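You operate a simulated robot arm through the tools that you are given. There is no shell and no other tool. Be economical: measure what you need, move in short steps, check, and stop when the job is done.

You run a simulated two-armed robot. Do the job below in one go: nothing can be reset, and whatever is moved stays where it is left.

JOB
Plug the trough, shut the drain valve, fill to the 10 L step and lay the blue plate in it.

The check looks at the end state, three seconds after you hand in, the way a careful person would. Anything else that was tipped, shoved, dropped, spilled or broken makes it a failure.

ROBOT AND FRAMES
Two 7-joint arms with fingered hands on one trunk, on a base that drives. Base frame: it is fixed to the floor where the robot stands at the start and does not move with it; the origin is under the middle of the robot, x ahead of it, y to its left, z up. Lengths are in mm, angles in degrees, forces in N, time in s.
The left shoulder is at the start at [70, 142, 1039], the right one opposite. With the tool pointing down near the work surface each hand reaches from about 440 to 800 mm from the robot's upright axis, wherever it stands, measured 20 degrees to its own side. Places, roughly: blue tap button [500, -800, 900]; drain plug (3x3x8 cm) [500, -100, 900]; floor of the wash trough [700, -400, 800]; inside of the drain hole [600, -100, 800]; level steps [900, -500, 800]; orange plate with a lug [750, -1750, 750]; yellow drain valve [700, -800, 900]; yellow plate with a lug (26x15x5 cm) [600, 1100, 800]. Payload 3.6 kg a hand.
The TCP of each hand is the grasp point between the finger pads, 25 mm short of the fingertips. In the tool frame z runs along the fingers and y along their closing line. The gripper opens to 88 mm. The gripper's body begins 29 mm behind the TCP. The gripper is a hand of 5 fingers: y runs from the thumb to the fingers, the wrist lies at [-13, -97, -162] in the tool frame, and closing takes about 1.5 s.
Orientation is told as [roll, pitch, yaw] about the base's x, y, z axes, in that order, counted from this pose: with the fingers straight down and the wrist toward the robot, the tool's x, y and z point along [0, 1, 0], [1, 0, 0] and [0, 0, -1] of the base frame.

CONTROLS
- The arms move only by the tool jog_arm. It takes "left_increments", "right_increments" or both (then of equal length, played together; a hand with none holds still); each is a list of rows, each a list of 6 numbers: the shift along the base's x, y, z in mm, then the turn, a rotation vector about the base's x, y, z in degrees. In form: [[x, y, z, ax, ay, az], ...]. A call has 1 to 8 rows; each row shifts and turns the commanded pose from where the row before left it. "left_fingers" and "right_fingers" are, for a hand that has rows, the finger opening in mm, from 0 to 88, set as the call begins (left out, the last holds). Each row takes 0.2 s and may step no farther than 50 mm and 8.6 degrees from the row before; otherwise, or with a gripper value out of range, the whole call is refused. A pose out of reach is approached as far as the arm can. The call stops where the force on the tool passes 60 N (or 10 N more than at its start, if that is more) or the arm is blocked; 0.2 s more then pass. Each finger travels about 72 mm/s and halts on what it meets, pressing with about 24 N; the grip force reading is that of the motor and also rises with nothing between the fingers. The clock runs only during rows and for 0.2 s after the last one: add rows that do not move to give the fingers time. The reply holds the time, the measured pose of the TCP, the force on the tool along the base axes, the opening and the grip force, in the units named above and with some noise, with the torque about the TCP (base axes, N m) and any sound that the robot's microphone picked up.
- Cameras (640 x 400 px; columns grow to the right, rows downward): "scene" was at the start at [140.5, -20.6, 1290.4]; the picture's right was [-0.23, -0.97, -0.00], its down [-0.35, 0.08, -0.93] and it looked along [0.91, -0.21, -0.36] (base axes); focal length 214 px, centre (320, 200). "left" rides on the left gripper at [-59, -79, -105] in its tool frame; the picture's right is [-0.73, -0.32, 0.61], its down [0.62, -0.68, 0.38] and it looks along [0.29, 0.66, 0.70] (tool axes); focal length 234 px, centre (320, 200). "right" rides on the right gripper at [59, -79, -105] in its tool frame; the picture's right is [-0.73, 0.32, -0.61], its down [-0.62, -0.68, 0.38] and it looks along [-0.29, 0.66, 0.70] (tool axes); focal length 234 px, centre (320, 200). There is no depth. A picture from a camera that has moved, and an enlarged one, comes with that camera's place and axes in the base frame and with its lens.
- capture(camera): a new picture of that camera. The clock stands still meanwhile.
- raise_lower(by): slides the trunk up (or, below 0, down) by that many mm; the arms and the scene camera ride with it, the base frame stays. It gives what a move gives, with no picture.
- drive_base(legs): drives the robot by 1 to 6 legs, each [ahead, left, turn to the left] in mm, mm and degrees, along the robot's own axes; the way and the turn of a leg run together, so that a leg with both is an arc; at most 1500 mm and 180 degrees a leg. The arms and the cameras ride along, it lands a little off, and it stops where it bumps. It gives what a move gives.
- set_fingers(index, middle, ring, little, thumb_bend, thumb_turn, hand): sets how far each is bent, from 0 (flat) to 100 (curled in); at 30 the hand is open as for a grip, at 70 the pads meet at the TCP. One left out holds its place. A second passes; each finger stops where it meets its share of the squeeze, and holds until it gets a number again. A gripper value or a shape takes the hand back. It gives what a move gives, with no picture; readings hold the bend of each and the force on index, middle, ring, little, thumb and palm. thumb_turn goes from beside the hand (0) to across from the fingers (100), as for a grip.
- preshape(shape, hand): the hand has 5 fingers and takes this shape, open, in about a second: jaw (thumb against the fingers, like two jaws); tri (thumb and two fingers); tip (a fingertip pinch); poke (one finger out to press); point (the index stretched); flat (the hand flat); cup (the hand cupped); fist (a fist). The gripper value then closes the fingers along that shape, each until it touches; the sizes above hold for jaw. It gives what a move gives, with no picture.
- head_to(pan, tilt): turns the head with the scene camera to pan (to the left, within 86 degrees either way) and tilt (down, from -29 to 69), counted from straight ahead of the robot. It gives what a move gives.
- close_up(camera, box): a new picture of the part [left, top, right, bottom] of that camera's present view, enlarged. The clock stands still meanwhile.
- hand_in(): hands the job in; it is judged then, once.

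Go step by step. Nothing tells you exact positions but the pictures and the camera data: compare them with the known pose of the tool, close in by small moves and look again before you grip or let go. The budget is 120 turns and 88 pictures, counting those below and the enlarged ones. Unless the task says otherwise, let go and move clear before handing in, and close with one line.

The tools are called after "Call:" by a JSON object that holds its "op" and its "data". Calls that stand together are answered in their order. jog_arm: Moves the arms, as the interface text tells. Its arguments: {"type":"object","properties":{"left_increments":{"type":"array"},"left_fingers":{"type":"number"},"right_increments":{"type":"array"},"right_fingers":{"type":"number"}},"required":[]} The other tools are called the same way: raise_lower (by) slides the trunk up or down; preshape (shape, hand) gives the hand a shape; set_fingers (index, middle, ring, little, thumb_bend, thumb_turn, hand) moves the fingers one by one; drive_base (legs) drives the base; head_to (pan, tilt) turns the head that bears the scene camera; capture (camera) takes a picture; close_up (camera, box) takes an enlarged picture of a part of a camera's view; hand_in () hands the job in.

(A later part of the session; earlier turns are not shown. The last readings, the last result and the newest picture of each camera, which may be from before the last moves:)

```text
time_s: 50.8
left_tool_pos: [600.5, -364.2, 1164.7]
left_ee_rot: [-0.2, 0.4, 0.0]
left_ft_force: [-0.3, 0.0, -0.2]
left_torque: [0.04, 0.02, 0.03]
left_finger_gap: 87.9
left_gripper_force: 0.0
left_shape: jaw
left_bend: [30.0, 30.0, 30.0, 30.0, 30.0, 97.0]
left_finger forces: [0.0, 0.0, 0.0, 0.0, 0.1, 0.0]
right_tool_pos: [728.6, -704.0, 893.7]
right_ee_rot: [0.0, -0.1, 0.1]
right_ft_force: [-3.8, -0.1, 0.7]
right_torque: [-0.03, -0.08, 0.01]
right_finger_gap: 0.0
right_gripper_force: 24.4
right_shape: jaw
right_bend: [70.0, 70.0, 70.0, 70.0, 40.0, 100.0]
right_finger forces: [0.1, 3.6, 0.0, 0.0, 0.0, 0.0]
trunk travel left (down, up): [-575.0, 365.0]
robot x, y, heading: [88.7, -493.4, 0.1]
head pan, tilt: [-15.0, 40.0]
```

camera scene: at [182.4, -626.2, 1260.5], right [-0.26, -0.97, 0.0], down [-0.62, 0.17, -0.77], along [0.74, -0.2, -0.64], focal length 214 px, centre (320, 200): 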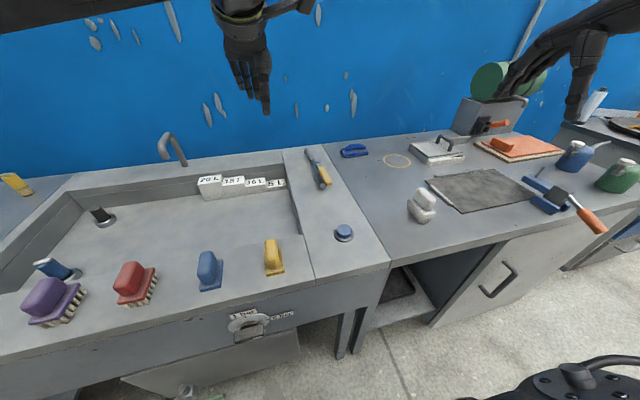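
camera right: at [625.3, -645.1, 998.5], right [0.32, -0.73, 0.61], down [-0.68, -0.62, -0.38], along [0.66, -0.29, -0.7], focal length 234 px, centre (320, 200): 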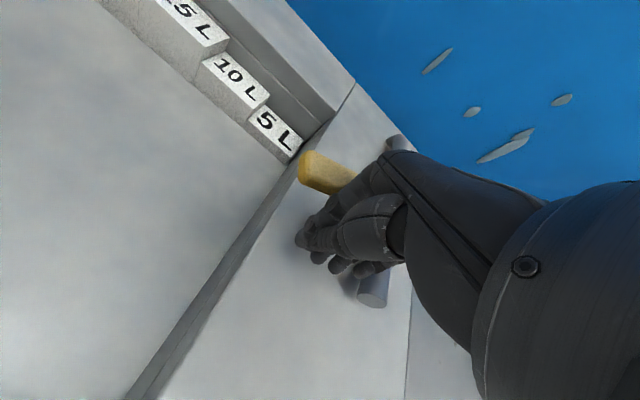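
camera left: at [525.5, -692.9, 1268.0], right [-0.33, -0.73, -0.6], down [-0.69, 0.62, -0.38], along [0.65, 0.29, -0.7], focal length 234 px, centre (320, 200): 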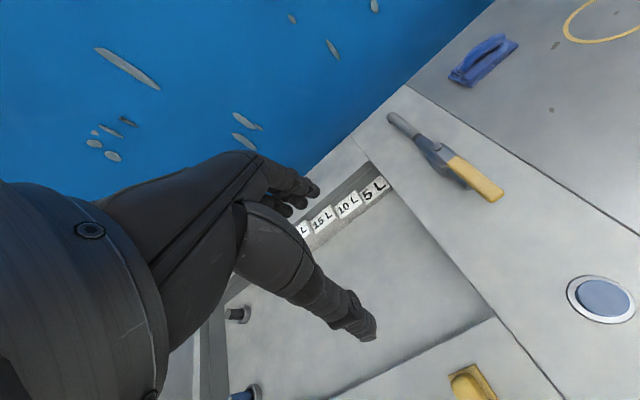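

Call:
{"op": "jog_arm", "data": {"right_increments": [[4, 0, 0, 0, 0, 0], [4, 0, 0, 0, 0, 0], [0, 0, 0, 0, 0, 0]]}}

Call:
{"op": "close_up", "data": {"camera": "right", "box": [240, 100, 440, 320]}}

```text
time_s: 51.6
left_tool_pos: [599.0, -364.0, 1165.3]
left_ee_rot: [-0.2, 0.4, 0.0]
left_ft_force: [0.9, 0.8, -1.1]
left_torque: [0.02, 0.0, 0.02]
left_finger_gap: 88.1
left_gripper_force: 0.1
left_shape: jaw
left_bend: [30.0, 30.0, 30.0, 30.0, 30.0, 97.0]
left_finger forces: [0.0, 0.1, 0.0, 0.1, 0.0, 0.0]
right_tool_pos: [733.6, -703.7, 893.7]
right_ee_rot: [0.0, -0.2, 0.1]
right_ft_force: [-8.5, 2.6, 0.2]
right_torque: [-0.06, -0.16, 0.03]
right_finger_gap: 0.2
right_gripper_force: 24.1
right_shape: jaw
right_bend: [70.0, 70.0, 70.0, 70.0, 40.0, 100.0]
right_finger forces: [0.1, 8.5, 0.0, 0.0, 0.0, 0.1]
trunk travel left (down, up): [-575.0, 365.0]
robot x, y, heading: [89.3, -497.2, 0.2]
head pan, tilt: [-15.0, 40.0]
```

```text
1.82 times, centred on (340, 210) of right
camera zoom: at [655.8, -644.8, 1000.0], right [0.32, -0.73, 0.61], down [-0.68, -0.62, -0.38], along [0.66, -0.29, -0.69], focal length 426 px, centre (284, 182)
```

zoom: 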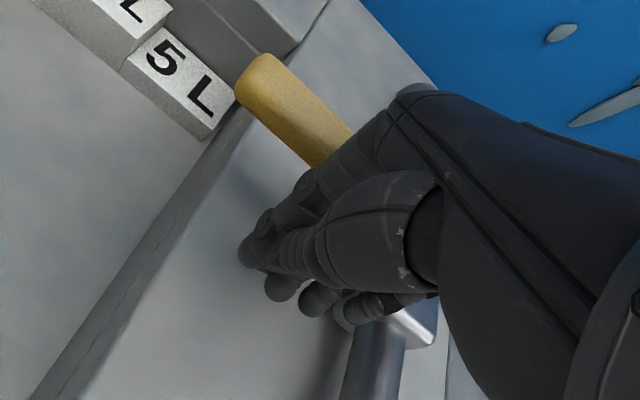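

The force is rising to 8.5 N, likely the stop. One more small push confirms it, then I withdraw and look.

Call:
{"op": "jog_arm", "data": {"right_increments": [[4, 0, 0, 0, 0, 0], [0, 0, 0, 0, 0, 0]]}}

Call:
{"op": "jog_arm", "data": {"right_increments": [[-25, 0, 0, 0, 0, 0], [-40, 0, 10, 0, 0, 0], [0, 0, 40, 0, 0, 0], [0, 0, 40, 0, 0, 0], [-40, -20, 0, 0, 0, 0], [-40, -20, 0, 0, 0, 0], [0, 0, 0, 0, 0, 0]]}}

Call:
{"op": "capture", "data": {"camera": "right"}}

```text
time_s: 52.2
left_tool_pos: [598.1, -364.0, 1166.1]
left_ee_rot: [-0.2, 0.3, -0.1]
left_ft_force: [-1.1, -0.3, 1.0]
left_torque: [-0.01, 0.0, -0.01]
left_finger_gap: 87.9
left_gripper_force: 0.0
left_shape: jaw
left_bend: [30.0, 30.0, 30.0, 30.0, 30.0, 97.0]
left_finger forces: [0.0, 0.0, 0.1, 0.0, 0.1, 0.0]
right_tool_pos: [738.2, -703.7, 895.2]
right_ee_rot: [-0.1, -0.1, 0.1]
right_ft_force: [-14.4, 2.2, 0.0]
right_torque: [-0.03, -0.21, -0.1]
right_finger_gap: 0.0
right_gripper_force: 23.8
right_shape: jaw
right_bend: [70.0, 70.0, 70.0, 70.0, 40.0, 100.0]
right_finger forces: [0.0, 13.8, 0.5, 0.1, 0.0, 0.0]
trunk travel left (down, up): [-575.0, 365.0]
robot x, y, heading: [90.0, -496.0, 0.0]
head pan, tilt: [-15.0, 40.0]
```

```text
time_s: 53.8
left_tool_pos: [603.2, -362.8, 1162.9]
left_ee_rot: [-0.2, 0.5, 0.0]
left_ft_force: [0.9, 0.1, -0.3]
left_torque: [0.01, 0.01, 0.01]
left_finger_gap: 87.9
left_gripper_force: 0.1
left_shape: jaw
left_bend: [30.0, 30.0, 30.0, 30.0, 30.0, 97.0]
left_finger forces: [0.1, 0.1, 0.0, 0.0, 0.0, 0.1]
right_tool_pos: [594.4, -743.3, 981.2]
right_ee_rot: [0.0, 0.0, 0.2]
right_ft_force: [-0.2, 0.3, 0.4]
right_torque: [-0.03, 0.02, 0.01]
right_finger_gap: 0.1
right_gripper_force: 24.1
right_shape: jaw
right_bend: [70.0, 70.0, 70.0, 70.0, 41.0, 100.0]
right_finger forces: [0.0, 0.0, 0.0, 0.0, 0.0, 0.0]
trunk travel left (down, up): [-575.0, 365.0]
robot x, y, heading: [87.5, -497.8, 0.1]
head pan, tilt: [-15.0, 40.0]
```

```text
30 pictures are left
camera right: at [515.2, -684.2, 1086.7], right [0.32, -0.73, 0.61], down [-0.68, -0.62, -0.38], along [0.66, -0.29, -0.7], focal length 234 px, centre (320, 200)
```

right: 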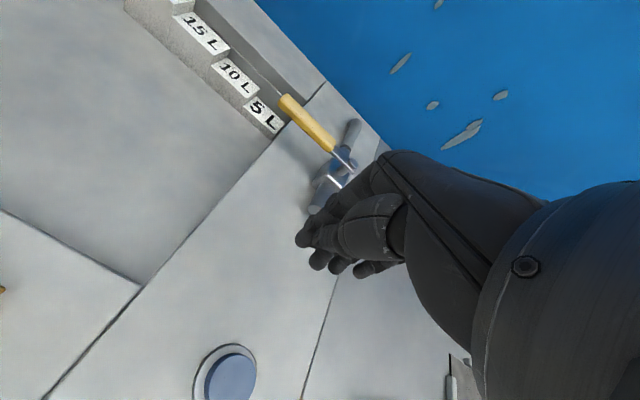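

The lever now stands square to the pipe, at its stop: closed. Next is the tap button at about [513, -773, 868]; I move the closed fingertips over it and look down to verify.

Call:
{"op": "jog_arm", "data": {"right_increments": [[-40, -10, 0, 0, 0, 0], [-41, -12, 0, 0, 0, 0], [0, 0, -40, 0, 0, 0], [0, 0, -26, 0, 0, 0], [0, 0, 0, 0, 0, 0]]}}

Call:
{"op": "head_to", "data": {"pan": -8, "tilt": 35}}

Call:
{"op": "capture", "data": {"camera": "scene"}}

```text
time_s: 55.0
left_tool_pos: [600.7, -363.8, 1164.3]
left_ee_rot: [-0.2, 0.5, 0.1]
left_ft_force: [0.2, 0.7, 0.7]
left_torque: [0.04, -0.02, -0.02]
left_finger_gap: 87.9
left_gripper_force: 0.1
left_shape: jaw
left_bend: [30.0, 30.0, 30.0, 30.0, 30.0, 97.0]
left_finger forces: [0.0, 0.0, 0.0, 0.0, 0.0, 0.0]
right_tool_pos: [514.9, -765.2, 915.3]
right_ee_rot: [-0.1, -0.1, 0.0]
right_ft_force: [-0.6, -0.8, 0.0]
right_torque: [-0.01, -0.06, -0.05]
right_finger_gap: 0.0
right_gripper_force: 23.7
right_shape: jaw
right_bend: [70.0, 70.0, 70.0, 70.0, 41.0, 100.0]
right_finger forces: [0.0, 0.1, 0.0, 0.1, 0.0, 0.1]
trunk travel left (down, up): [-575.0, 365.0]
robot x, y, heading: [90.4, -498.9, 0.1]
head pan, tilt: [-15.0, 40.0]
```

```text
time_s: 55.7
left_tool_pos: [600.4, -364.6, 1163.2]
left_ee_rot: [-0.2, 0.5, 0.0]
left_ft_force: [-0.3, -0.2, -0.3]
left_torque: [0.01, -0.01, 0.05]
left_finger_gap: 87.9
left_gripper_force: 0.1
left_shape: jaw
left_bend: [30.0, 30.0, 30.0, 30.0, 30.0, 97.0]
left_finger forces: [0.0, 0.0, 0.0, 0.1, 0.1, 0.0]
right_tool_pos: [515.4, -765.7, 916.2]
right_ee_rot: [0.1, 0.1, 0.2]
right_ft_force: [-1.3, 0.4, 0.1]
right_torque: [-0.02, -0.02, -0.01]
right_finger_gap: 0.1
right_gripper_force: 23.7
right_shape: jaw
right_bend: [70.0, 70.0, 70.0, 70.0, 41.0, 100.0]
right_finger forces: [0.0, 0.0, 0.0, 0.0, 0.0, 0.0]
trunk travel left (down, up): [-575.0, 365.0]
robot x, y, heading: [89.8, -494.8, 0.1]
head pan, tilt: [-8.0, 35.0]
```

```text
29 pictures are left
camera scene: at [226.7, -505.8, 1268.2], right [-0.14, -0.99, 0.0], down [-0.57, 0.08, -0.82], along [0.81, -0.11, -0.57], focal length 214 px, centre (320, 200)
```

scene: 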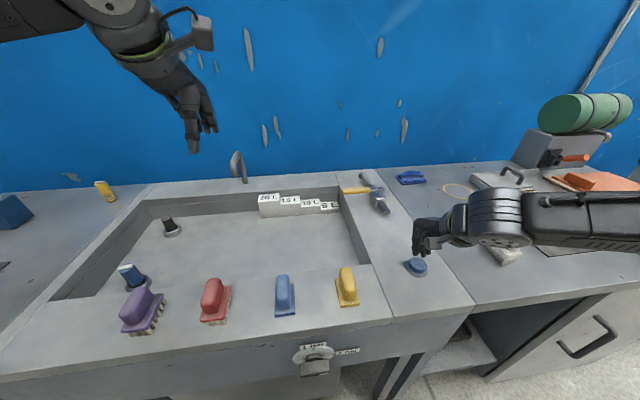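

The fingertips hang right above the button and the steps are in view. I press down slowly.

Call:
{"op": "jog_arm", "data": {"right_increments": [[0, 0, -12, 0, 0, 0], [0, 0, -6, 0, 0, 0], [0, 0, -4, 0, 0, 0], [0, 0, -4, 0, 0, 0]]}}

```text
time_s: 56.7
left_tool_pos: [601.0, -364.3, 1164.5]
left_ee_rot: [-0.2, 0.5, 0.0]
left_ft_force: [0.4, 1.1, -0.1]
left_torque: [0.01, 0.0, 0.01]
left_finger_gap: 88.2
left_gripper_force: 0.0
left_shape: jaw
left_bend: [30.0, 30.0, 30.0, 30.0, 30.0, 97.0]
left_finger forces: [0.0, 0.1, 0.1, 0.0, 0.1, 0.0]
right_tool_pos: [514.2, -766.1, 890.7]
right_ee_rot: [0.0, 0.0, 0.0]
right_ft_force: [0.3, 0.7, -0.5]
right_torque: [-0.01, 0.02, 0.03]
right_finger_gap: 0.1
right_gripper_force: 24.0
right_shape: jaw
right_bend: [70.0, 70.0, 70.0, 70.0, 41.0, 100.0]
right_finger forces: [0.1, 0.0, 0.0, 0.0, 0.0, 0.0]
trunk travel left (down, up): [-575.0, 365.0]
robot x, y, heading: [91.5, -493.5, 0.2]
head pan, tilt: [-8.0, 35.0]
```

Call:
{"op": "jog_arm", "data": {"right_increments": [[0, 0, -4, 0, 0, 0], [0, 0, -4, 0, 0, 0], [0, 0, -4, 0, 0, 0]]}}

```text
time_s: 57.5
left_tool_pos: [600.8, -364.2, 1164.6]
left_ee_rot: [-0.1, 0.5, 0.1]
left_ft_force: [-0.1, 0.6, 0.0]
left_torque: [-0.01, -0.02, -0.01]
left_finger_gap: 87.9
left_gripper_force: 0.1
left_shape: jaw
left_bend: [30.0, 30.0, 30.0, 30.0, 30.0, 97.0]
left_finger forces: [0.0, 0.0, 0.0, 0.1, 0.1, 0.1]
right_tool_pos: [516.1, -764.8, 880.1]
right_ee_rot: [0.0, -0.1, 0.1]
right_ft_force: [2.3, -1.8, 7.5]
right_torque: [0.0, -0.08, 0.03]
right_finger_gap: 0.0
right_gripper_force: 23.8
right_shape: jaw
right_bend: [70.0, 70.0, 70.0, 70.0, 41.0, 100.0]
right_finger forces: [0.0, 0.1, 0.0, 0.0, 0.1, 0.0]
trunk travel left (down, up): [-575.0, 365.0]
robot x, y, heading: [87.0, -496.3, -0.2]
head pan, tilt: [-8.0, 35.0]
heard: click
```

A click. I check whether water is running.

Call:
{"op": "close_up", "data": {"camera": "scene", "box": [60, 140, 380, 300]}}

```text
2.00 times, centred on (220, 220) of scene
camera zoom: at [226.1, -505.5, 1268.4], right [-0.14, -0.99, 0.0], down [-0.57, 0.08, -0.82], along [0.81, -0.11, -0.57], focal length 429 px, centre (520, 160)
```

zoom: 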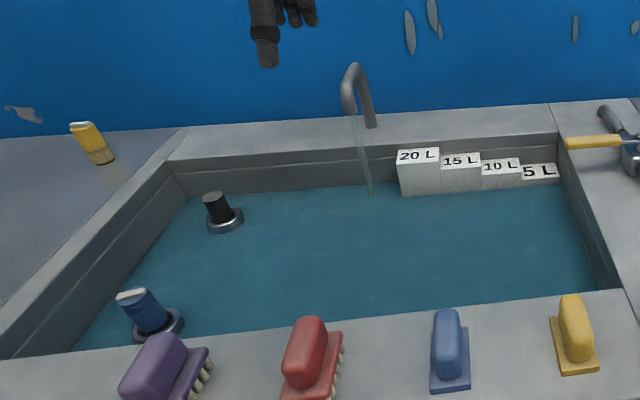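

Water is running, and quickly. I wait one short beat while still pressing and zoom on the steps.

Call:
{"op": "jog_arm", "data": {"right_increments": [[0, 0, 0, 0, 0, 0], [0, 0, 0, 0, 0, 0], [0, 0, 0, 0, 0, 0]]}}

Call:
{"op": "close_up", "data": {"camera": "scene", "box": [240, 170, 360, 245]}}

```text
time_s: 58.3
left_tool_pos: [600.6, -363.7, 1164.1]
left_ee_rot: [-0.2, 0.4, 0.1]
left_ft_force: [0.8, 0.5, 0.0]
left_torque: [-0.01, 0.03, -0.04]
left_finger_gap: 88.0
left_gripper_force: 0.1
left_shape: jaw
left_bend: [30.0, 30.0, 30.0, 30.0, 30.0, 97.0]
left_finger forces: [0.0, 0.1, 0.1, 0.0, 0.0, 0.0]
right_tool_pos: [514.4, -764.6, 879.9]
right_ee_rot: [0.0, 0.0, 0.0]
right_ft_force: [2.9, -2.0, 11.6]
right_torque: [0.0, -0.15, -0.03]
right_finger_gap: 0.0
right_gripper_force: 23.9
right_shape: jaw
right_bend: [70.0, 70.0, 70.0, 70.0, 41.0, 100.0]
right_finger forces: [19.5, 0.0, 0.0, 0.0, 0.1, 0.1]
trunk travel left (down, up): [-575.0, 365.0]
robot x, y, heading: [93.7, -494.9, 0.2]
head pan, tilt: [-8.0, 35.0]
```

```text
5.33 times, centred on (300, 208) of scene
camera zoom: at [226.0, -505.3, 1268.3], right [-0.14, -0.99, 0.0], down [-0.57, 0.08, -0.82], along [0.81, -0.11, -0.57], focal length 1144 px, centre (427, 160)
```

zoom: 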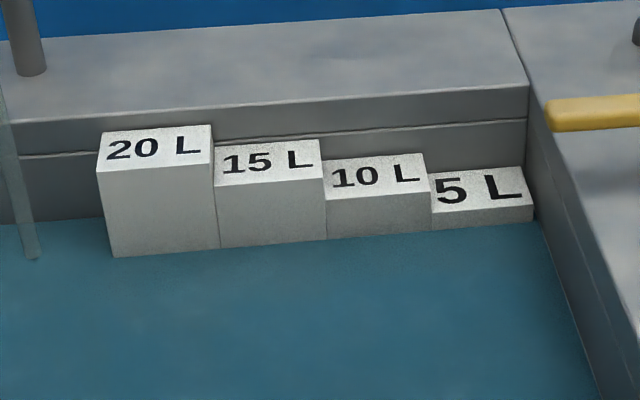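

The level is still near the floor. I lift off the button to see if it latches, and let a second pass.

Call:
{"op": "jog_arm", "data": {"right_increments": [[0, 0, 12, 0, 0, 0], [0, 0, 6, 0, 0, 0], [0, 0, 0, 0, 0, 0], [0, 0, 0, 0, 0, 0], [0, 0, 0, 0, 0, 0]]}}

Call:
{"op": "close_up", "data": {"camera": "scene", "box": [220, 170, 340, 245]}}

```text
time_s: 59.5
left_tool_pos: [601.1, -364.1, 1164.9]
left_ee_rot: [-0.3, 0.4, 0.2]
left_ft_force: [-0.7, 0.0, 0.5]
left_torque: [0.02, -0.02, -0.02]
left_finger_gap: 87.9
left_gripper_force: 0.1
left_shape: jaw
left_bend: [30.0, 30.0, 30.0, 30.0, 30.0, 97.0]
left_finger forces: [0.0, 0.0, 0.0, 0.0, 0.1, 0.0]
right_tool_pos: [514.8, -765.2, 897.6]
right_ee_rot: [0.0, 0.0, 0.1]
right_ft_force: [-0.6, 0.4, 0.3]
right_torque: [-0.01, 0.0, 0.03]
right_finger_gap: 0.0
right_gripper_force: 23.9
right_shape: jaw
right_bend: [70.0, 70.0, 70.0, 70.0, 41.0, 100.0]
right_finger forces: [0.1, 0.0, 0.0, 0.0, 0.0, 0.0]
trunk travel left (down, up): [-575.0, 365.0]
robot x, y, heading: [87.5, -494.4, 0.1]
head pan, tilt: [-8.0, 35.0]
```

```text
5.33 times, centred on (280, 208) of scene
camera zoom: at [226.7, -505.7, 1268.2], right [-0.14, -0.99, 0.0], down [-0.57, 0.08, -0.82], along [0.81, -0.11, -0.57], focal length 1144 px, centre (533, 160)
```

zoom: 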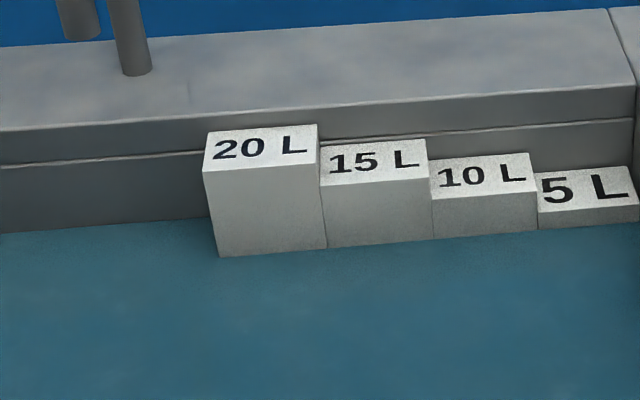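

The tap runs only while the button is held. I press again and hold about 3.5 s, then check the level.

Call:
{"op": "jog_arm", "data": {"right_increments": [[0, 0, -10, 0, 0, 0], [0, 0, -10, 0, 0, 0], [0, 0, 0, 0, 0, 0], [0, 0, 0, 0, 0, 0], [0, 0, 0, 0, 0, 0], [0, 0, 0, 0, 0, 0], [0, 0, 0, 0, 0, 0], [0, 0, 0, 0, 0, 0]]}}

Call:
{"op": "jog_arm", "data": {"right_increments": [[0, 0, 0, 0, 0, 0], [0, 0, 0, 0, 0, 0], [0, 0, 0, 0, 0, 0], [0, 0, 0, 0, 0, 0], [0, 0, 0, 0, 0, 0], [0, 0, 0, 0, 0, 0], [0, 0, 0, 0, 0, 0], [0, 0, 0, 0, 0, 0]]}}

Call:
{"op": "close_up", "data": {"camera": "scene", "box": [220, 170, 340, 245]}}

```text
time_s: 61.3
left_tool_pos: [599.7, -363.1, 1165.4]
left_ee_rot: [-0.3, 0.4, 0.0]
left_ft_force: [0.1, 0.0, -0.9]
left_torque: [-0.01, -0.03, -0.01]
left_finger_gap: 88.1
left_gripper_force: 0.1
left_shape: jaw
left_bend: [30.0, 30.0, 30.0, 30.0, 30.0, 97.0]
left_finger forces: [0.0, 0.0, 0.1, 0.0, 0.1, 0.0]
right_tool_pos: [514.8, -765.3, 878.8]
right_ee_rot: [0.0, -0.2, 0.0]
right_ft_force: [6.1, -5.0, 23.8]
right_torque: [-0.02, -0.27, -0.02]
right_finger_gap: 0.0
right_gripper_force: 24.2
right_shape: jaw
right_bend: [70.0, 70.0, 70.0, 70.0, 41.0, 100.0]
right_finger forces: [32.5, 0.1, 0.0, 0.0, 0.0, 0.0]
trunk travel left (down, up): [-575.0, 365.0]
robot x, y, heading: [90.1, -491.7, 0.2]
head pan, tilt: [-8.0, 35.0]
heard: click
```

```text
time_s: 63.1
left_tool_pos: [600.3, -363.1, 1165.4]
left_ee_rot: [-0.2, 0.4, 0.1]
left_ft_force: [0.6, 0.3, 0.3]
left_torque: [-0.01, -0.01, 0.03]
left_finger_gap: 87.9
left_gripper_force: 0.1
left_shape: jaw
left_bend: [30.0, 30.0, 30.0, 30.0, 30.0, 97.0]
left_finger forces: [0.0, 0.1, 0.0, 0.0, 0.0, 0.1]
right_tool_pos: [514.9, -764.5, 878.5]
right_ee_rot: [-0.1, -0.2, 0.2]
right_ft_force: [7.9, -5.1, 28.6]
right_torque: [-0.06, -0.3, -0.06]
right_finger_gap: 0.0
right_gripper_force: 24.2
right_shape: jaw
right_bend: [70.0, 70.0, 70.0, 70.0, 41.0, 100.0]
right_finger forces: [37.2, 0.1, 0.0, 0.0, 0.0, 0.0]
trunk travel left (down, up): [-575.0, 365.0]
robot x, y, heading: [90.9, -499.2, 0.2]
head pan, tilt: [-8.0, 35.0]
```

```text
5.33 times, centred on (280, 208) of scene
camera zoom: at [225.0, -504.7, 1268.5], right [-0.14, -0.99, 0.0], down [-0.57, 0.08, -0.82], along [0.81, -0.11, -0.57], focal length 1144 px, centre (533, 160)
```

zoom: 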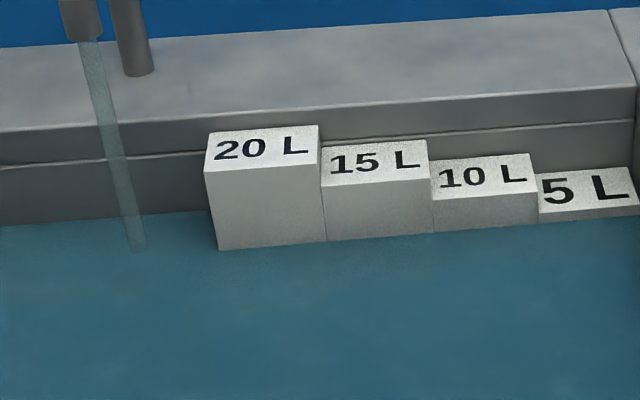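

The level rises about 2.1 px/s and the 10 L top is about 31 px above it, so roughly 14 s more. I hold for about 10.8 s and check.

Call:
{"op": "jog_arm", "data": {"right_increments": [[0, 0, 0, 0, 0, 0], [0, 0, 0, 0, 0, 0], [0, 0, 0, 0, 0, 0], [0, 0, 0, 0, 0, 0], [0, 0, 0, 0, 0, 0], [0, 0, 0, 0, 0, 0], [0, 0, 0, 0, 0, 0], [0, 0, 0, 0, 0, 0]]}}

Call:
{"op": "jog_arm", "data": {"right_increments": [[0, 0, 0, 0, 0, 0], [0, 0, 0, 0, 0, 0], [0, 0, 0, 0, 0, 0], [0, 0, 0, 0, 0, 0], [0, 0, 0, 0, 0, 0], [0, 0, 0, 0, 0, 0], [0, 0, 0, 0, 0, 0], [0, 0, 0, 0, 0, 0]]}}

Call:
{"op": "jog_arm", "data": {"right_increments": [[0, 0, 0, 0, 0, 0], [0, 0, 0, 0, 0, 0], [0, 0, 0, 0, 0, 0], [0, 0, 0, 0, 0, 0], [0, 0, 0, 0, 0, 0], [0, 0, 0, 0, 0, 0], [0, 0, 0, 0, 0, 0], [0, 0, 0, 0, 0, 0]]}}

Call:
{"op": "jog_arm", "data": {"right_increments": [[0, 0, 0, 0, 0, 0], [0, 0, 0, 0, 0, 0], [0, 0, 0, 0, 0, 0], [0, 0, 0, 0, 0, 0], [0, 0, 0, 0, 0, 0], [0, 0, 0, 0, 0, 0], [0, 0, 0, 0, 0, 0], [0, 0, 0, 0, 0, 0]]}}

Call:
{"op": "close_up", "data": {"camera": "scene", "box": [220, 170, 340, 245]}}

```text
time_s: 64.9
left_tool_pos: [599.9, -364.0, 1164.9]
left_ee_rot: [-0.2, 0.4, 0.2]
left_ft_force: [-0.5, 0.1, 0.3]
left_torque: [0.01, -0.01, -0.01]
left_finger_gap: 88.0
left_gripper_force: 0.0
left_shape: jaw
left_bend: [30.0, 30.0, 30.0, 30.0, 30.0, 97.0]
left_finger forces: [0.1, 0.0, 0.0, 0.0, 0.1, 0.0]
right_tool_pos: [514.3, -764.4, 878.4]
right_ee_rot: [-0.1, -0.1, 0.2]
right_ft_force: [8.8, -6.2, 29.5]
right_torque: [-0.06, -0.31, -0.03]
right_finger_gap: 0.0
right_gripper_force: 23.8
right_shape: jaw
right_bend: [70.0, 70.0, 70.0, 70.0, 41.0, 100.0]
right_finger forces: [38.7, 0.0, 0.0, 0.0, 0.0, 0.1]
trunk travel left (down, up): [-575.0, 365.0]
robot x, y, heading: [89.3, -492.6, 0.1]
head pan, tilt: [-8.0, 35.0]
```

```text
time_s: 66.7
left_tool_pos: [598.8, -363.3, 1164.9]
left_ee_rot: [-0.2, 0.5, 0.1]
left_ft_force: [0.9, 0.1, -0.7]
left_torque: [0.03, -0.02, -0.02]
left_finger_gap: 88.0
left_gripper_force: 0.1
left_shape: jaw
left_bend: [30.0, 30.0, 30.0, 30.0, 30.0, 97.0]
left_finger forces: [0.0, 0.0, 0.0, 0.1, 0.0, 0.1]
right_tool_pos: [514.7, -764.5, 878.7]
right_ee_rot: [-0.1, -0.1, 0.1]
right_ft_force: [8.9, -5.3, 30.4]
right_torque: [-0.07, -0.35, -0.02]
right_finger_gap: 0.0
right_gripper_force: 23.6
right_shape: jaw
right_bend: [70.0, 70.0, 70.0, 70.0, 41.0, 100.0]
right_finger forces: [39.1, 0.1, 0.0, 0.1, 0.1, 0.1]
trunk travel left (down, up): [-575.0, 365.0]
robot x, y, heading: [92.0, -496.6, 0.3]
head pan, tilt: [-8.0, 35.0]
```

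```text
time_s: 68.5
left_tool_pos: [600.4, -364.2, 1165.5]
left_ee_rot: [-0.2, 0.4, 0.1]
left_ft_force: [-0.2, 0.2, 0.4]
left_torque: [0.02, -0.02, -0.03]
left_finger_gap: 88.0
left_gripper_force: 0.1
left_shape: jaw
left_bend: [30.0, 30.0, 30.0, 30.0, 30.0, 97.0]
left_finger forces: [0.0, 0.0, 0.1, 0.0, 0.0, 0.0]
right_tool_pos: [513.5, -763.8, 878.6]
right_ee_rot: [-0.1, -0.1, 0.1]
right_ft_force: [10.0, -6.3, 30.8]
right_torque: [-0.02, -0.36, -0.04]
right_finger_gap: 0.0
right_gripper_force: 24.4
right_shape: jaw
right_bend: [70.0, 70.0, 70.0, 70.0, 41.0, 100.0]
right_finger forces: [39.3, 0.0, 0.1, 0.0, 0.0, 0.1]
trunk travel left (down, up): [-575.0, 365.0]
robot x, y, heading: [89.1, -492.2, -0.0]
head pan, tilt: [-8.0, 35.0]
```

```text
time_s: 70.3
left_tool_pos: [600.5, -364.1, 1164.1]
left_ee_rot: [-0.3, 0.4, 0.1]
left_ft_force: [1.3, 0.6, -0.7]
left_torque: [-0.03, 0.0, -0.03]
left_finger_gap: 87.9
left_gripper_force: 0.0
left_shape: jaw
left_bend: [30.0, 30.0, 30.0, 30.0, 30.0, 97.0]
left_finger forces: [0.0, 0.1, 0.1, 0.1, 0.0, 0.1]
right_tool_pos: [514.2, -764.3, 877.4]
right_ee_rot: [-0.1, -0.1, 0.0]
right_ft_force: [8.6, -5.8, 30.5]
right_torque: [-0.01, -0.33, -0.04]
right_finger_gap: 0.2
right_gripper_force: 24.0
right_shape: jaw
right_bend: [70.0, 70.0, 70.0, 70.0, 41.0, 100.0]
right_finger forces: [39.3, 0.0, 0.1, 0.0, 0.1, 0.1]
trunk travel left (down, up): [-575.0, 365.0]
robot x, y, heading: [87.4, -491.1, 0.1]
head pan, tilt: [-8.0, 35.0]
```

```text
5.33 times, centred on (280, 208) of scene
camera zoom: at [224.9, -504.7, 1268.5], right [-0.14, -0.99, 0.0], down [-0.57, 0.08, -0.82], along [0.81, -0.11, -0.57], focal length 1144 px, centre (533, 160)
```

zoom: 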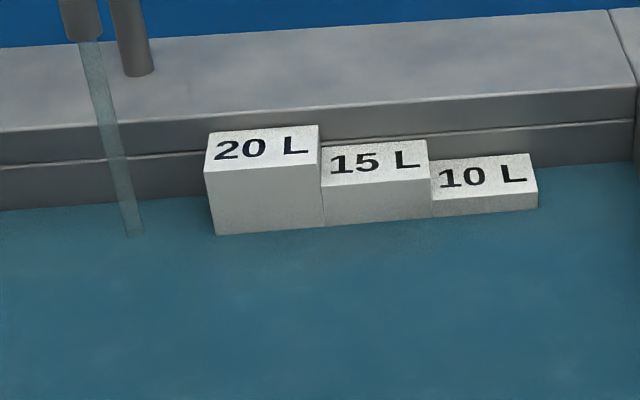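

About 17 px, or 8 s, remain. I hold 5.4 s more and check again.

Call:
{"op": "jog_arm", "data": {"right_increments": [[0, 0, 0, 0, 0, 0], [0, 0, 0, 0, 0, 0], [0, 0, 0, 0, 0, 0], [0, 0, 0, 0, 0, 0], [0, 0, 0, 0, 0, 0], [0, 0, 0, 0, 0, 0], [0, 0, 0, 0, 0, 0], [0, 0, 0, 0, 0, 0]]}}

Call:
{"op": "jog_arm", "data": {"right_increments": [[0, 0, 0, 0, 0, 0], [0, 0, 0, 0, 0, 0], [0, 0, 0, 0, 0, 0], [0, 0, 0, 0, 0, 0], [0, 0, 0, 0, 0, 0], [0, 0, 0, 0, 0, 0], [0, 0, 0, 0, 0, 0], [0, 0, 0, 0, 0, 0]]}}

Call:
{"op": "jog_arm", "data": {"right_increments": [[0, 0, 0, 0, 0, 0], [0, 0, 0, 0, 0, 0], [0, 0, 0, 0, 0, 0], [0, 0, 0, 0, 0, 0], [0, 0, 0, 0, 0, 0], [0, 0, 0, 0, 0, 0], [0, 0, 0, 0, 0, 0], [0, 0, 0, 0, 0, 0]]}}

Call:
{"op": "close_up", "data": {"camera": "scene", "box": [260, 185, 330, 228]}}

```text
time_s: 72.1
left_tool_pos: [599.4, -363.0, 1164.6]
left_ee_rot: [-0.1, 0.4, 0.1]
left_ft_force: [0.5, 0.6, -0.7]
left_torque: [-0.01, 0.01, 0.06]
left_finger_gap: 87.9
left_gripper_force: 0.0
left_shape: jaw
left_bend: [30.0, 30.0, 30.0, 30.0, 30.0, 97.0]
left_finger forces: [0.0, 0.0, 0.0, 0.0, 0.0, 0.0]
right_tool_pos: [514.1, -764.4, 878.3]
right_ee_rot: [-0.1, -0.1, 0.1]
right_ft_force: [9.2, -6.1, 30.7]
right_torque: [-0.02, -0.34, -0.07]
right_finger_gap: 0.0
right_gripper_force: 23.4
right_shape: jaw
right_bend: [70.0, 70.0, 70.0, 70.0, 41.0, 100.0]
right_finger forces: [39.2, 0.1, 0.0, 0.0, 0.0, 0.1]
trunk travel left (down, up): [-575.0, 365.0]
robot x, y, heading: [92.4, -494.1, -0.0]
head pan, tilt: [-8.0, 35.0]
```

```text
time_s: 73.9
left_tool_pos: [599.5, -364.3, 1164.8]
left_ee_rot: [-0.2, 0.4, 0.1]
left_ft_force: [-0.4, 0.1, 0.6]
left_torque: [0.04, -0.03, 0.01]
left_finger_gap: 87.7
left_gripper_force: 0.2
left_shape: jaw
left_bend: [30.0, 30.0, 30.0, 30.0, 30.0, 97.0]
left_finger forces: [0.1, 0.1, 0.0, 0.0, 0.1, 0.0]
right_tool_pos: [513.6, -764.6, 879.0]
right_ee_rot: [-0.1, -0.1, 0.1]
right_ft_force: [8.7, -5.5, 31.3]
right_torque: [-0.04, -0.33, -0.05]
right_finger_gap: 0.1
right_gripper_force: 24.2
right_shape: jaw
right_bend: [70.0, 70.0, 70.0, 70.0, 41.0, 100.0]
right_finger forces: [39.0, 0.0, 0.0, 0.0, 0.0, 0.0]
trunk travel left (down, up): [-575.0, 365.0]
robot x, y, heading: [90.6, -490.8, -0.1]
head pan, tilt: [-8.0, 35.0]
```

```text
time_s: 75.7
left_tool_pos: [599.8, -363.2, 1164.4]
left_ee_rot: [-0.2, 0.4, 0.1]
left_ft_force: [0.7, -0.2, 0.1]
left_torque: [-0.02, -0.03, 0.0]
left_finger_gap: 88.0
left_gripper_force: 0.1
left_shape: jaw
left_bend: [30.0, 30.0, 30.0, 30.0, 30.0, 97.0]
left_finger forces: [0.0, 0.0, 0.0, 0.0, 0.1, 0.1]
right_tool_pos: [514.4, -763.6, 877.9]
right_ee_rot: [-0.2, -0.1, 0.3]
right_ft_force: [8.6, -6.3, 30.3]
right_torque: [-0.04, -0.35, -0.06]
right_finger_gap: 0.2
right_gripper_force: 23.6
right_shape: jaw
right_bend: [70.0, 70.0, 70.0, 70.0, 41.0, 100.0]
right_finger forces: [38.8, 0.0, 0.0, 0.1, 0.0, 0.0]
trunk travel left (down, up): [-575.0, 365.0]
robot x, y, heading: [87.9, -491.9, 0.2]
head pan, tilt: [-8.0, 35.0]
```

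```text
9.14 times, centred on (295, 206) of scene
camera zoom: at [224.9, -504.7, 1268.5], right [-0.14, -0.99, 0.0], down [-0.57, 0.08, -0.82], along [0.81, -0.11, -0.57], focal length 1961 px, centre (549, 141)
```

zoom: 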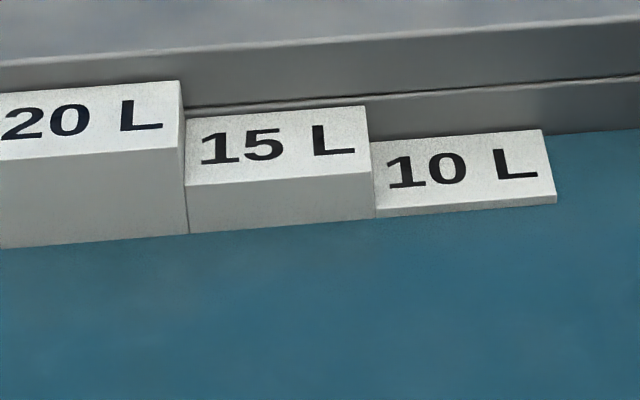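

About 2.5 s remain. I hold 1.8 s more, release, and check.

Call:
{"op": "jog_arm", "data": {"right_increments": [[0, 0, 0, 0, 0, 0], [0, 0, 0, 0, 0, 0], [0, 0, 0, 0, 0, 0], [0, 0, 0, 0, 0, 0], [0, 0, 0, 0, 0, 0], [0, 0, 0, 0, 0, 0], [0, 0, 0, 0, 0, 0], [0, 0, 0, 0, 0, 0]]}}

Call:
{"op": "jog_arm", "data": {"right_increments": [[0, 0, 20, 0, 0, 0], [0, 0, 0, 0, 0, 0]]}}

Call:
{"op": "close_up", "data": {"camera": "scene", "box": [260, 185, 330, 228]}}

```text
time_s: 77.5
left_tool_pos: [599.5, -363.6, 1164.6]
left_ee_rot: [-0.2, 0.4, 0.1]
left_ft_force: [-0.2, 0.6, -1.0]
left_torque: [0.0, 0.0, 0.0]
left_finger_gap: 88.2
left_gripper_force: 0.1
left_shape: jaw
left_bend: [30.0, 30.0, 30.0, 30.0, 30.0, 97.0]
left_finger forces: [0.0, 0.1, 0.1, 0.0, 0.0, 0.0]
right_tool_pos: [514.9, -762.9, 878.7]
right_ee_rot: [-0.2, -0.1, 0.0]
right_ft_force: [9.1, -5.3, 30.2]
right_torque: [-0.05, -0.36, -0.07]
right_finger_gap: 0.1
right_gripper_force: 23.7
right_shape: jaw
right_bend: [70.0, 70.0, 70.0, 70.0, 41.0, 100.0]
right_finger forces: [38.9, 0.0, 0.1, 0.1, 0.0, 0.1]
trunk travel left (down, up): [-575.0, 365.0]
robot x, y, heading: [88.9, -494.6, -0.0]
head pan, tilt: [-8.0, 35.0]
```

```text
time_s: 78.1
left_tool_pos: [601.3, -363.7, 1163.6]
left_ee_rot: [-0.1, 0.5, 0.1]
left_ft_force: [-0.6, 0.0, 0.0]
left_torque: [0.02, -0.01, -0.02]
left_finger_gap: 87.8
left_gripper_force: 0.1
left_shape: jaw
left_bend: [30.0, 30.0, 30.0, 30.0, 30.0, 97.0]
left_finger forces: [0.0, 0.0, 0.0, 0.1, 0.1, 0.1]
right_tool_pos: [513.7, -765.0, 896.3]
right_ee_rot: [0.1, 0.1, 0.1]
right_ft_force: [-1.1, 0.3, -0.4]
right_torque: [-0.01, -0.02, -0.04]
right_finger_gap: 0.0
right_gripper_force: 24.1
right_shape: jaw
right_bend: [70.0, 70.0, 70.0, 70.0, 41.0, 100.0]
right_finger forces: [0.0, 0.0, 0.0, 0.0, 0.0, 0.0]
trunk travel left (down, up): [-575.0, 365.0]
robot x, y, heading: [88.9, -495.3, -0.0]
head pan, tilt: [-8.0, 35.0]
```

```text
9.14 times, centred on (295, 206) of scene
camera zoom: at [226.4, -505.6, 1268.0], right [-0.14, -0.99, 0.0], down [-0.57, 0.08, -0.82], along [0.81, -0.11, -0.57], focal length 1961 px, centre (549, 141)
```

zoom: 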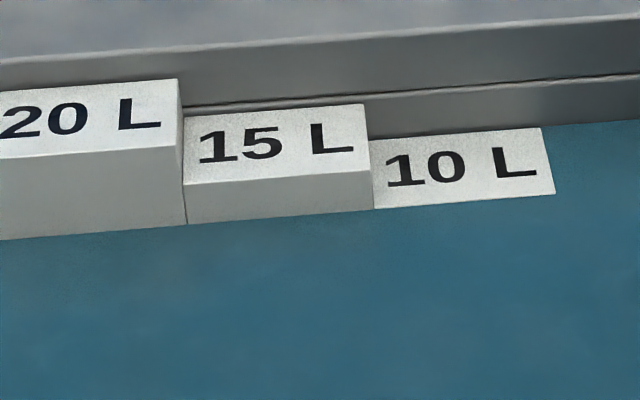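

The water is flush with the top of the 10 L step. I raise the right hand clear and drive back left to the blue plate for a close look.

Call:
{"op": "jog_arm", "data": {"right_increments": [[0, 0, 45, 0, 0, 0], [0, 0, 45, 0, 0, 0], [-20, -20, 40, 0, 0, 0], [-20, -30, 35, 0, 0, 0], [-20, -30, 30, 0, 0, 0], [0, -35, 30, 0, 0, 0], [0, 0, 30, 0, 0, 0]], "right_fingers": 88}}

Call:
{"op": "drive_base", "data": {"legs": [[-60, 0, 0], [0, 620, 0]]}}

Call:
{"op": "head_to", "data": {"pan": 15, "tilt": 50}}

Call:
{"op": "capture", "data": {"camera": "scene"}}

```text
refused: row 4 steps farther than a row can; nothing moved
```

```text
time_s: 82.2
left_tool_pos: [536.1, 261.1, 1163.5]
left_ee_rot: [-0.2, 0.5, 0.7]
left_ft_force: [-0.5, -0.4, -0.5]
left_torque: [-0.03, -0.03, -0.02]
left_finger_gap: 88.1
left_gripper_force: 0.1
left_shape: jaw
left_bend: [30.0, 30.0, 30.0, 30.0, 30.0, 97.0]
left_finger forces: [0.0, 0.0, 0.0, 0.1, 0.1, 0.1]
right_tool_pos: [456.1, -140.4, 897.8]
right_ee_rot: [-0.1, 0.1, 0.7]
right_ft_force: [0.2, 0.0, -0.9]
right_torque: [0.01, -0.01, 0.01]
right_finger_gap: 0.1
right_gripper_force: 23.8
right_shape: jaw
right_bend: [70.0, 70.0, 70.0, 70.0, 42.0, 100.0]
right_finger forces: [0.3, 0.1, 0.0, 0.0, 0.0, 0.0]
trunk travel left (down, up): [-575.0, 365.0]
robot x, y, heading: [24.2, 124.7, 0.9]
head pan, tilt: [-8.0, 35.0]
```

```text
time_s: 83.0
left_tool_pos: [536.5, 260.5, 1164.2]
left_ee_rot: [-0.2, 0.6, 0.7]
left_ft_force: [-0.5, 0.0, -0.8]
left_torque: [0.02, 0.01, 0.0]
left_finger_gap: 88.1
left_gripper_force: 0.0
left_shape: jaw
left_bend: [30.0, 30.0, 30.0, 30.0, 30.0, 97.0]
left_finger forces: [0.0, 0.1, 0.0, 0.0, 0.0, 0.1]
right_tool_pos: [455.3, -139.0, 897.8]
right_ee_rot: [0.0, 0.0, 0.7]
right_ft_force: [0.4, -0.2, -0.3]
right_torque: [0.01, 0.02, -0.02]
right_finger_gap: 0.0
right_gripper_force: 24.4
right_shape: jaw
right_bend: [70.0, 70.0, 70.0, 70.0, 42.0, 100.0]
right_finger forces: [0.2, 0.0, 0.1, 0.0, 0.0, 0.1]
trunk travel left (down, up): [-575.0, 365.0]
robot x, y, heading: [27.0, 123.8, 0.7]
head pan, tilt: [15.0, 50.0]
```

```text
21 pictures are left
camera scene: at [150.7, 147.8, 1246.5], right [0.27, -0.96, 0.0], down [-0.74, -0.21, -0.64], along [0.62, 0.17, -0.77], focal length 214 px, centre (320, 200)
```

scene: 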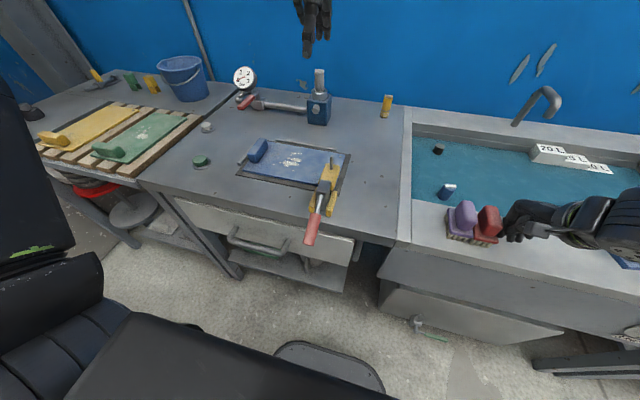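

My lift was refused (a step was too long), but the drive in the same batch still ran. The low right hand swept along the rim and shoved the red brush, and maybe others, up against the purple one. That's my error. I raise the hand straight up and see what was moved so I can put it back.

Call:
{"op": "jog_arm", "data": {"right_increments": [[0, 0, 30, 0, 0, 0], [0, 0, 40, 0, 0, 0], [0, 0, 40, 0, 0, 0], [0, 0, 40, 0, 0, 0], [0, 0, 40, 0, 0, 0], [0, 0, 40, 0, 0, 0], [0, 0, 40, 0, 0, 0]]}}

Call:
{"op": "head_to", "data": {"pan": -35, "tilt": 45}}

Call:
{"op": "capture", "data": {"camera": "scene"}}

```text
time_s: 84.6
left_tool_pos: [536.7, 261.7, 1163.7]
left_ee_rot: [-0.3, 0.4, 0.7]
left_ft_force: [0.3, 0.5, -0.2]
left_torque: [0.01, -0.02, -0.03]
left_finger_gap: 87.8
left_gripper_force: 0.1
left_shape: jaw
left_bend: [30.0, 30.0, 30.0, 30.0, 30.0, 97.0]
left_finger forces: [0.0, 0.1, 0.0, 0.0, 0.1, 0.1]
right_tool_pos: [457.4, -140.1, 1168.2]
right_ee_rot: [0.1, 0.0, 0.8]
right_ft_force: [0.3, 0.2, 0.3]
right_torque: [-0.01, 0.02, 0.01]
right_finger_gap: 0.1
right_gripper_force: 24.2
right_shape: jaw
right_bend: [70.0, 70.0, 70.0, 70.0, 42.0, 100.0]
right_finger forces: [0.0, 0.1, 0.0, 0.0, 0.0, 0.0]
trunk travel left (down, up): [-575.0, 365.0]
robot x, y, heading: [23.0, 125.6, 0.8]
head pan, tilt: [15.0, 50.0]
```

```text
time_s: 85.8
left_tool_pos: [537.2, 261.1, 1163.8]
left_ee_rot: [-0.3, 0.5, 0.6]
left_ft_force: [0.6, -0.9, -0.1]
left_torque: [0.02, 0.0, -0.01]
left_finger_gap: 87.8
left_gripper_force: 0.1
left_shape: jaw
left_bend: [30.0, 30.0, 30.0, 30.0, 30.0, 97.0]
left_finger forces: [0.1, 0.0, 0.0, 0.0, 0.0, 0.0]
right_tool_pos: [456.4, -140.4, 1166.3]
right_ee_rot: [0.0, 0.0, 0.7]
right_ft_force: [-0.7, 0.5, -0.1]
right_torque: [-0.01, -0.01, 0.02]
right_finger_gap: 0.0
right_gripper_force: 24.0
right_shape: jaw
right_bend: [70.0, 70.0, 70.0, 70.0, 42.0, 100.0]
right_finger forces: [0.0, 0.1, 0.0, 0.0, 0.0, 0.0]
trunk travel left (down, up): [-575.0, 365.0]
robot x, y, heading: [25.0, 129.3, 0.7]
head pan, tilt: [-35.0, 45.0]
```

```text
20 pictures are left
camera scene: at [143.7, 81.5, 1253.4], right [-0.56, -0.83, 0.0], down [-0.58, 0.4, -0.71], along [0.58, -0.4, -0.71], focal length 214 px, centre (320, 200)
```

scene: 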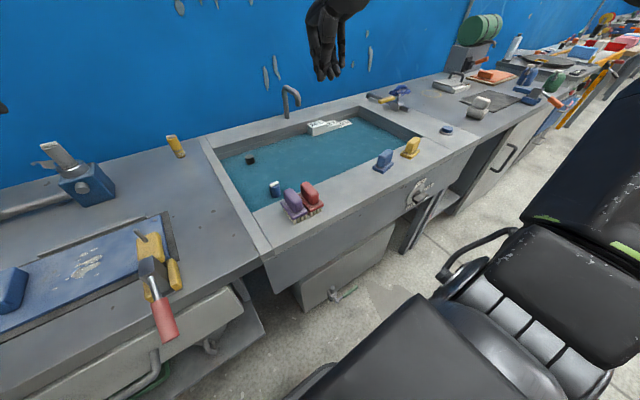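

The red brush is pushed against the purple one, and others may have shifted too. I need exact measurements, so I take a close-up and a right-hand view.

Call:
{"op": "close_up", "data": {"camera": "scene", "box": [200, 90, 460, 250]}}

Call:
{"op": "capture", "data": {"camera": "right"}}

```text
2.46 times, centred on (330, 170) of scene
camera zoom: at [143.7, 81.5, 1253.4], right [-0.56, -0.83, 0.0], down [-0.58, 0.4, -0.71], along [0.58, -0.4, -0.71], focal length 528 px, centre (295, 274)
```

zoom: 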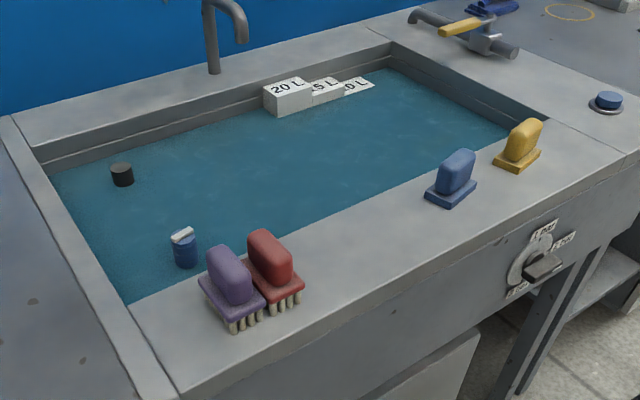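

```text
18 pictures are left
camera right: at [376.6, -82.9, 1272.9], right [0.33, -0.72, 0.61], down [-0.67, -0.63, -0.38], along [0.66, -0.28, -0.7], focal length 234 px, centre (320, 200)
```

right: 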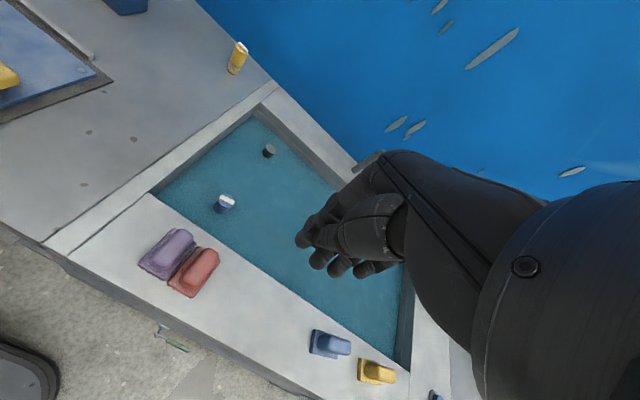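

All four brushes moved: red (now [464, -112]) and purple ([471, -68]) a lot, blue and yellow about 4–5 cm. From the early pictures they stood at x≈465, y≈-195 (purple), -326 (red), -457 (blue), -588 (yellow). I'll put them back with the right hand, starting with red. First I reposition the base with both hands confirmed high.

Call:
{"op": "drive_base", "data": {"legs": [[0, -120, -0.7]]}}

Call:
{"op": "head_to", "data": {"pan": -15, "tilt": 48}}

Call:
{"op": "capture", "data": {"camera": "scene"}}

```text
time_s: 87.1
left_tool_pos: [539.0, 133.9, 1163.6]
left_ee_rot: [-0.3, 0.5, 0.1]
left_ft_force: [-0.5, -0.9, 0.0]
left_torque: [0.01, 0.02, 0.02]
left_finger_gap: 87.9
left_gripper_force: 0.0
left_shape: jaw
left_bend: [30.0, 30.0, 30.0, 30.0, 30.0, 97.0]
left_finger forces: [0.1, 0.0, 0.0, 0.0, 0.0, 0.0]
right_tool_pos: [455.3, -267.5, 1167.8]
right_ee_rot: [0.0, 0.0, 0.0]
right_ft_force: [-0.6, -0.1, -0.1]
right_torque: [-0.01, -0.03, -0.01]
right_finger_gap: 0.0
right_gripper_force: 24.0
right_shape: jaw
right_bend: [70.0, 70.0, 70.0, 70.0, 42.0, 100.0]
right_finger forces: [0.1, 0.1, 0.1, 0.0, 0.1, 0.0]
trunk travel left (down, up): [-575.0, 365.0]
robot x, y, heading: [26.8, 5.2, 0.1]
head pan, tilt: [-35.0, 45.0]
```

```text
time_s: 87.9
left_tool_pos: [538.9, 131.5, 1164.0]
left_ee_rot: [-0.2, 0.6, -0.1]
left_ft_force: [0.0, -0.4, -0.4]
left_torque: [0.0, -0.04, -0.03]
left_finger_gap: 87.7
left_gripper_force: 0.0
left_shape: jaw
left_bend: [30.0, 30.0, 30.0, 30.0, 30.0, 97.0]
left_finger forces: [0.0, 0.0, 0.0, 0.0, 0.1, 0.0]
right_tool_pos: [454.1, -267.4, 1168.1]
right_ee_rot: [0.0, 0.0, 0.0]
right_ft_force: [0.3, 0.4, 1.0]
right_torque: [0.04, 0.0, 0.0]
right_finger_gap: 0.0
right_gripper_force: 23.4
right_shape: jaw
right_bend: [70.0, 70.0, 70.0, 70.0, 42.0, 100.0]
right_finger forces: [0.0, 0.1, 0.1, 0.0, 0.1, 0.0]
trunk travel left (down, up): [-575.0, 365.0]
robot x, y, heading: [27.3, 3.4, -0.4]
head pan, tilt: [-15.0, 48.0]
```

```text
17 pictures are left
camera scene: at [153.3, -16.0, 1249.2], right [-0.26, -0.97, 0.0], down [-0.72, 0.19, -0.67], along [0.65, -0.17, -0.74], focal length 214 px, centre (320, 200)
```

scene: 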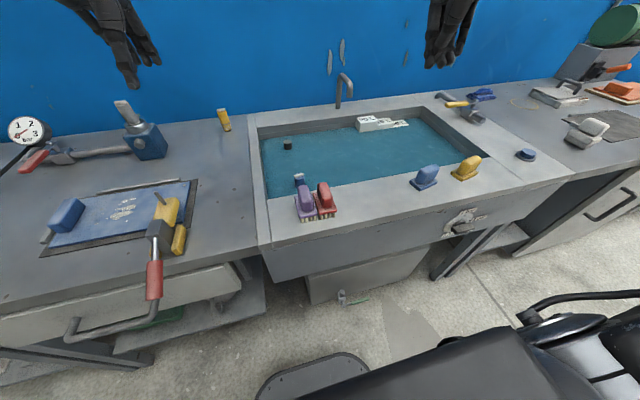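

Positions are confirmed. I move the open right hand above the red brush and descend partway to check the alignment.

Call:
{"op": "jog_arm", "data": {"right_increments": [[2, 39, 0, 0, 0, 0], [2, 39, 0, 0, 0, 0], [3, 39, 0, 0, 0, 0], [3, 37, 0, 0, 0, 0], [0, 0, -45, 0, 0, 0], [0, 0, -45, 0, 0, 0], [0, 0, -45, 0, 0, 0], [0, 0, -45, 0, 0, 0]], "right_fingers": 88}}

Call:
{"op": "capture", "data": {"camera": "right"}}

```text
time_s: 89.7
left_tool_pos: [540.2, 132.1, 1163.8]
left_ee_rot: [-0.1, 0.6, 0.1]
left_ft_force: [0.2, -0.1, 0.4]
left_torque: [0.02, -0.04, 0.02]
left_finger_gap: 88.0
left_gripper_force: 0.1
left_shape: jaw
left_bend: [30.0, 30.0, 30.0, 30.0, 30.0, 97.0]
left_finger forces: [0.1, 0.1, 0.1, 0.0, 0.1, 0.0]
right_tool_pos: [466.1, -115.1, 984.4]
right_ee_rot: [0.1, 0.0, 0.0]
right_ft_force: [-0.3, 0.0, -0.1]
right_torque: [0.0, 0.03, -0.01]
right_finger_gap: 87.8
right_gripper_force: 0.0
right_shape: jaw
right_bend: [30.0, 30.0, 30.0, 30.0, 30.0, 98.0]
right_finger forces: [0.0, 0.1, 0.0, 0.0, 0.0, 0.1]
trunk travel left (down, up): [-575.0, 365.0]
robot x, y, heading: [24.6, 5.0, 0.2]
head pan, tilt: [-15.0, 48.0]
```

```text
16 pictures are left
camera right: at [386.3, -57.0, 1090.3], right [0.32, -0.73, 0.61], down [-0.68, -0.62, -0.38], along [0.66, -0.29, -0.7], focal length 234 px, centre (320, 200)
```

right: 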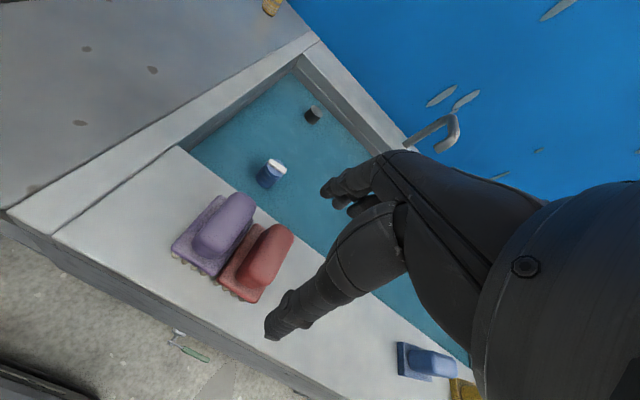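

The hand is centred on the red handle ([468, -106]), with the index edge clear of the purple one. I descend and grip.

Call:
{"op": "jog_arm", "data": {"right_increments": [[2, 1, -30, 0, 0, 0], [0, 0, -30, 0, 0, 0], [0, 0, -15, 0, 0, 0], [0, 0, 0, 0, 0, 0]]}}

Call:
{"op": "jog_arm", "data": {"right_increments": [[0, 0, 0, 0, 0, 0], [0, 0, 0, 0, 0, 0], [0, 0, 0, 0, 0, 0], [0, 0, 0, 0, 0, 0], [0, 0, 0, 0, 0, 0], [0, 0, 0, 0, 0, 0]], "right_fingers": 35}}

```text
time_s: 90.7
left_tool_pos: [539.7, 132.7, 1164.3]
left_ee_rot: [-0.2, 0.4, 0.1]
left_ft_force: [0.3, -0.7, 0.3]
left_torque: [0.0, -0.01, -0.04]
left_finger_gap: 87.8
left_gripper_force: 0.1
left_shape: jaw
left_bend: [30.0, 30.0, 30.0, 30.0, 30.0, 97.0]
left_finger forces: [0.0, 0.1, 0.0, 0.0, 0.1, 0.0]
right_tool_pos: [466.2, -113.9, 912.8]
right_ee_rot: [0.0, 0.0, -0.1]
right_ft_force: [-0.3, 0.0, 0.2]
right_torque: [-0.02, -0.01, -0.03]
right_finger_gap: 87.9
right_gripper_force: 0.1
right_shape: jaw
right_bend: [30.0, 30.0, 30.0, 30.0, 30.0, 98.0]
right_finger forces: [0.3, 0.0, 0.1, 0.1, 0.1, 0.0]
trunk travel left (down, up): [-575.0, 365.0]
robot x, y, heading: [26.9, 2.8, -0.0]
head pan, tilt: [-15.0, 48.0]
```

```text
time_s: 92.1
left_tool_pos: [538.4, 131.5, 1164.0]
left_ee_rot: [-0.3, 0.6, 0.0]
left_ft_force: [-0.6, 0.6, 0.2]
left_torque: [0.0, 0.01, -0.03]
left_finger_gap: 87.9
left_gripper_force: 0.1
left_shape: jaw
left_bend: [30.0, 30.0, 30.0, 30.0, 30.0, 97.0]
left_finger forces: [0.0, 0.1, 0.0, 0.0, 0.1, 0.1]
right_tool_pos: [467.1, -114.5, 913.1]
right_ee_rot: [0.1, 0.1, 0.0]
right_ft_force: [0.3, -0.4, 0.1]
right_torque: [-0.01, -0.03, 0.01]
right_finger_gap: 52.7
right_gripper_force: 23.7
right_shape: jaw
right_bend: [29.0, 39.0, 43.0, 42.0, 66.0, 100.0]
right_finger forces: [13.2, 7.5, 0.1, 0.0, 20.7, 0.0]
trunk travel left (down, up): [-575.0, 365.0]
robot x, y, heading: [24.8, 2.2, 0.0]
head pan, tilt: [-15.0, 48.0]
```

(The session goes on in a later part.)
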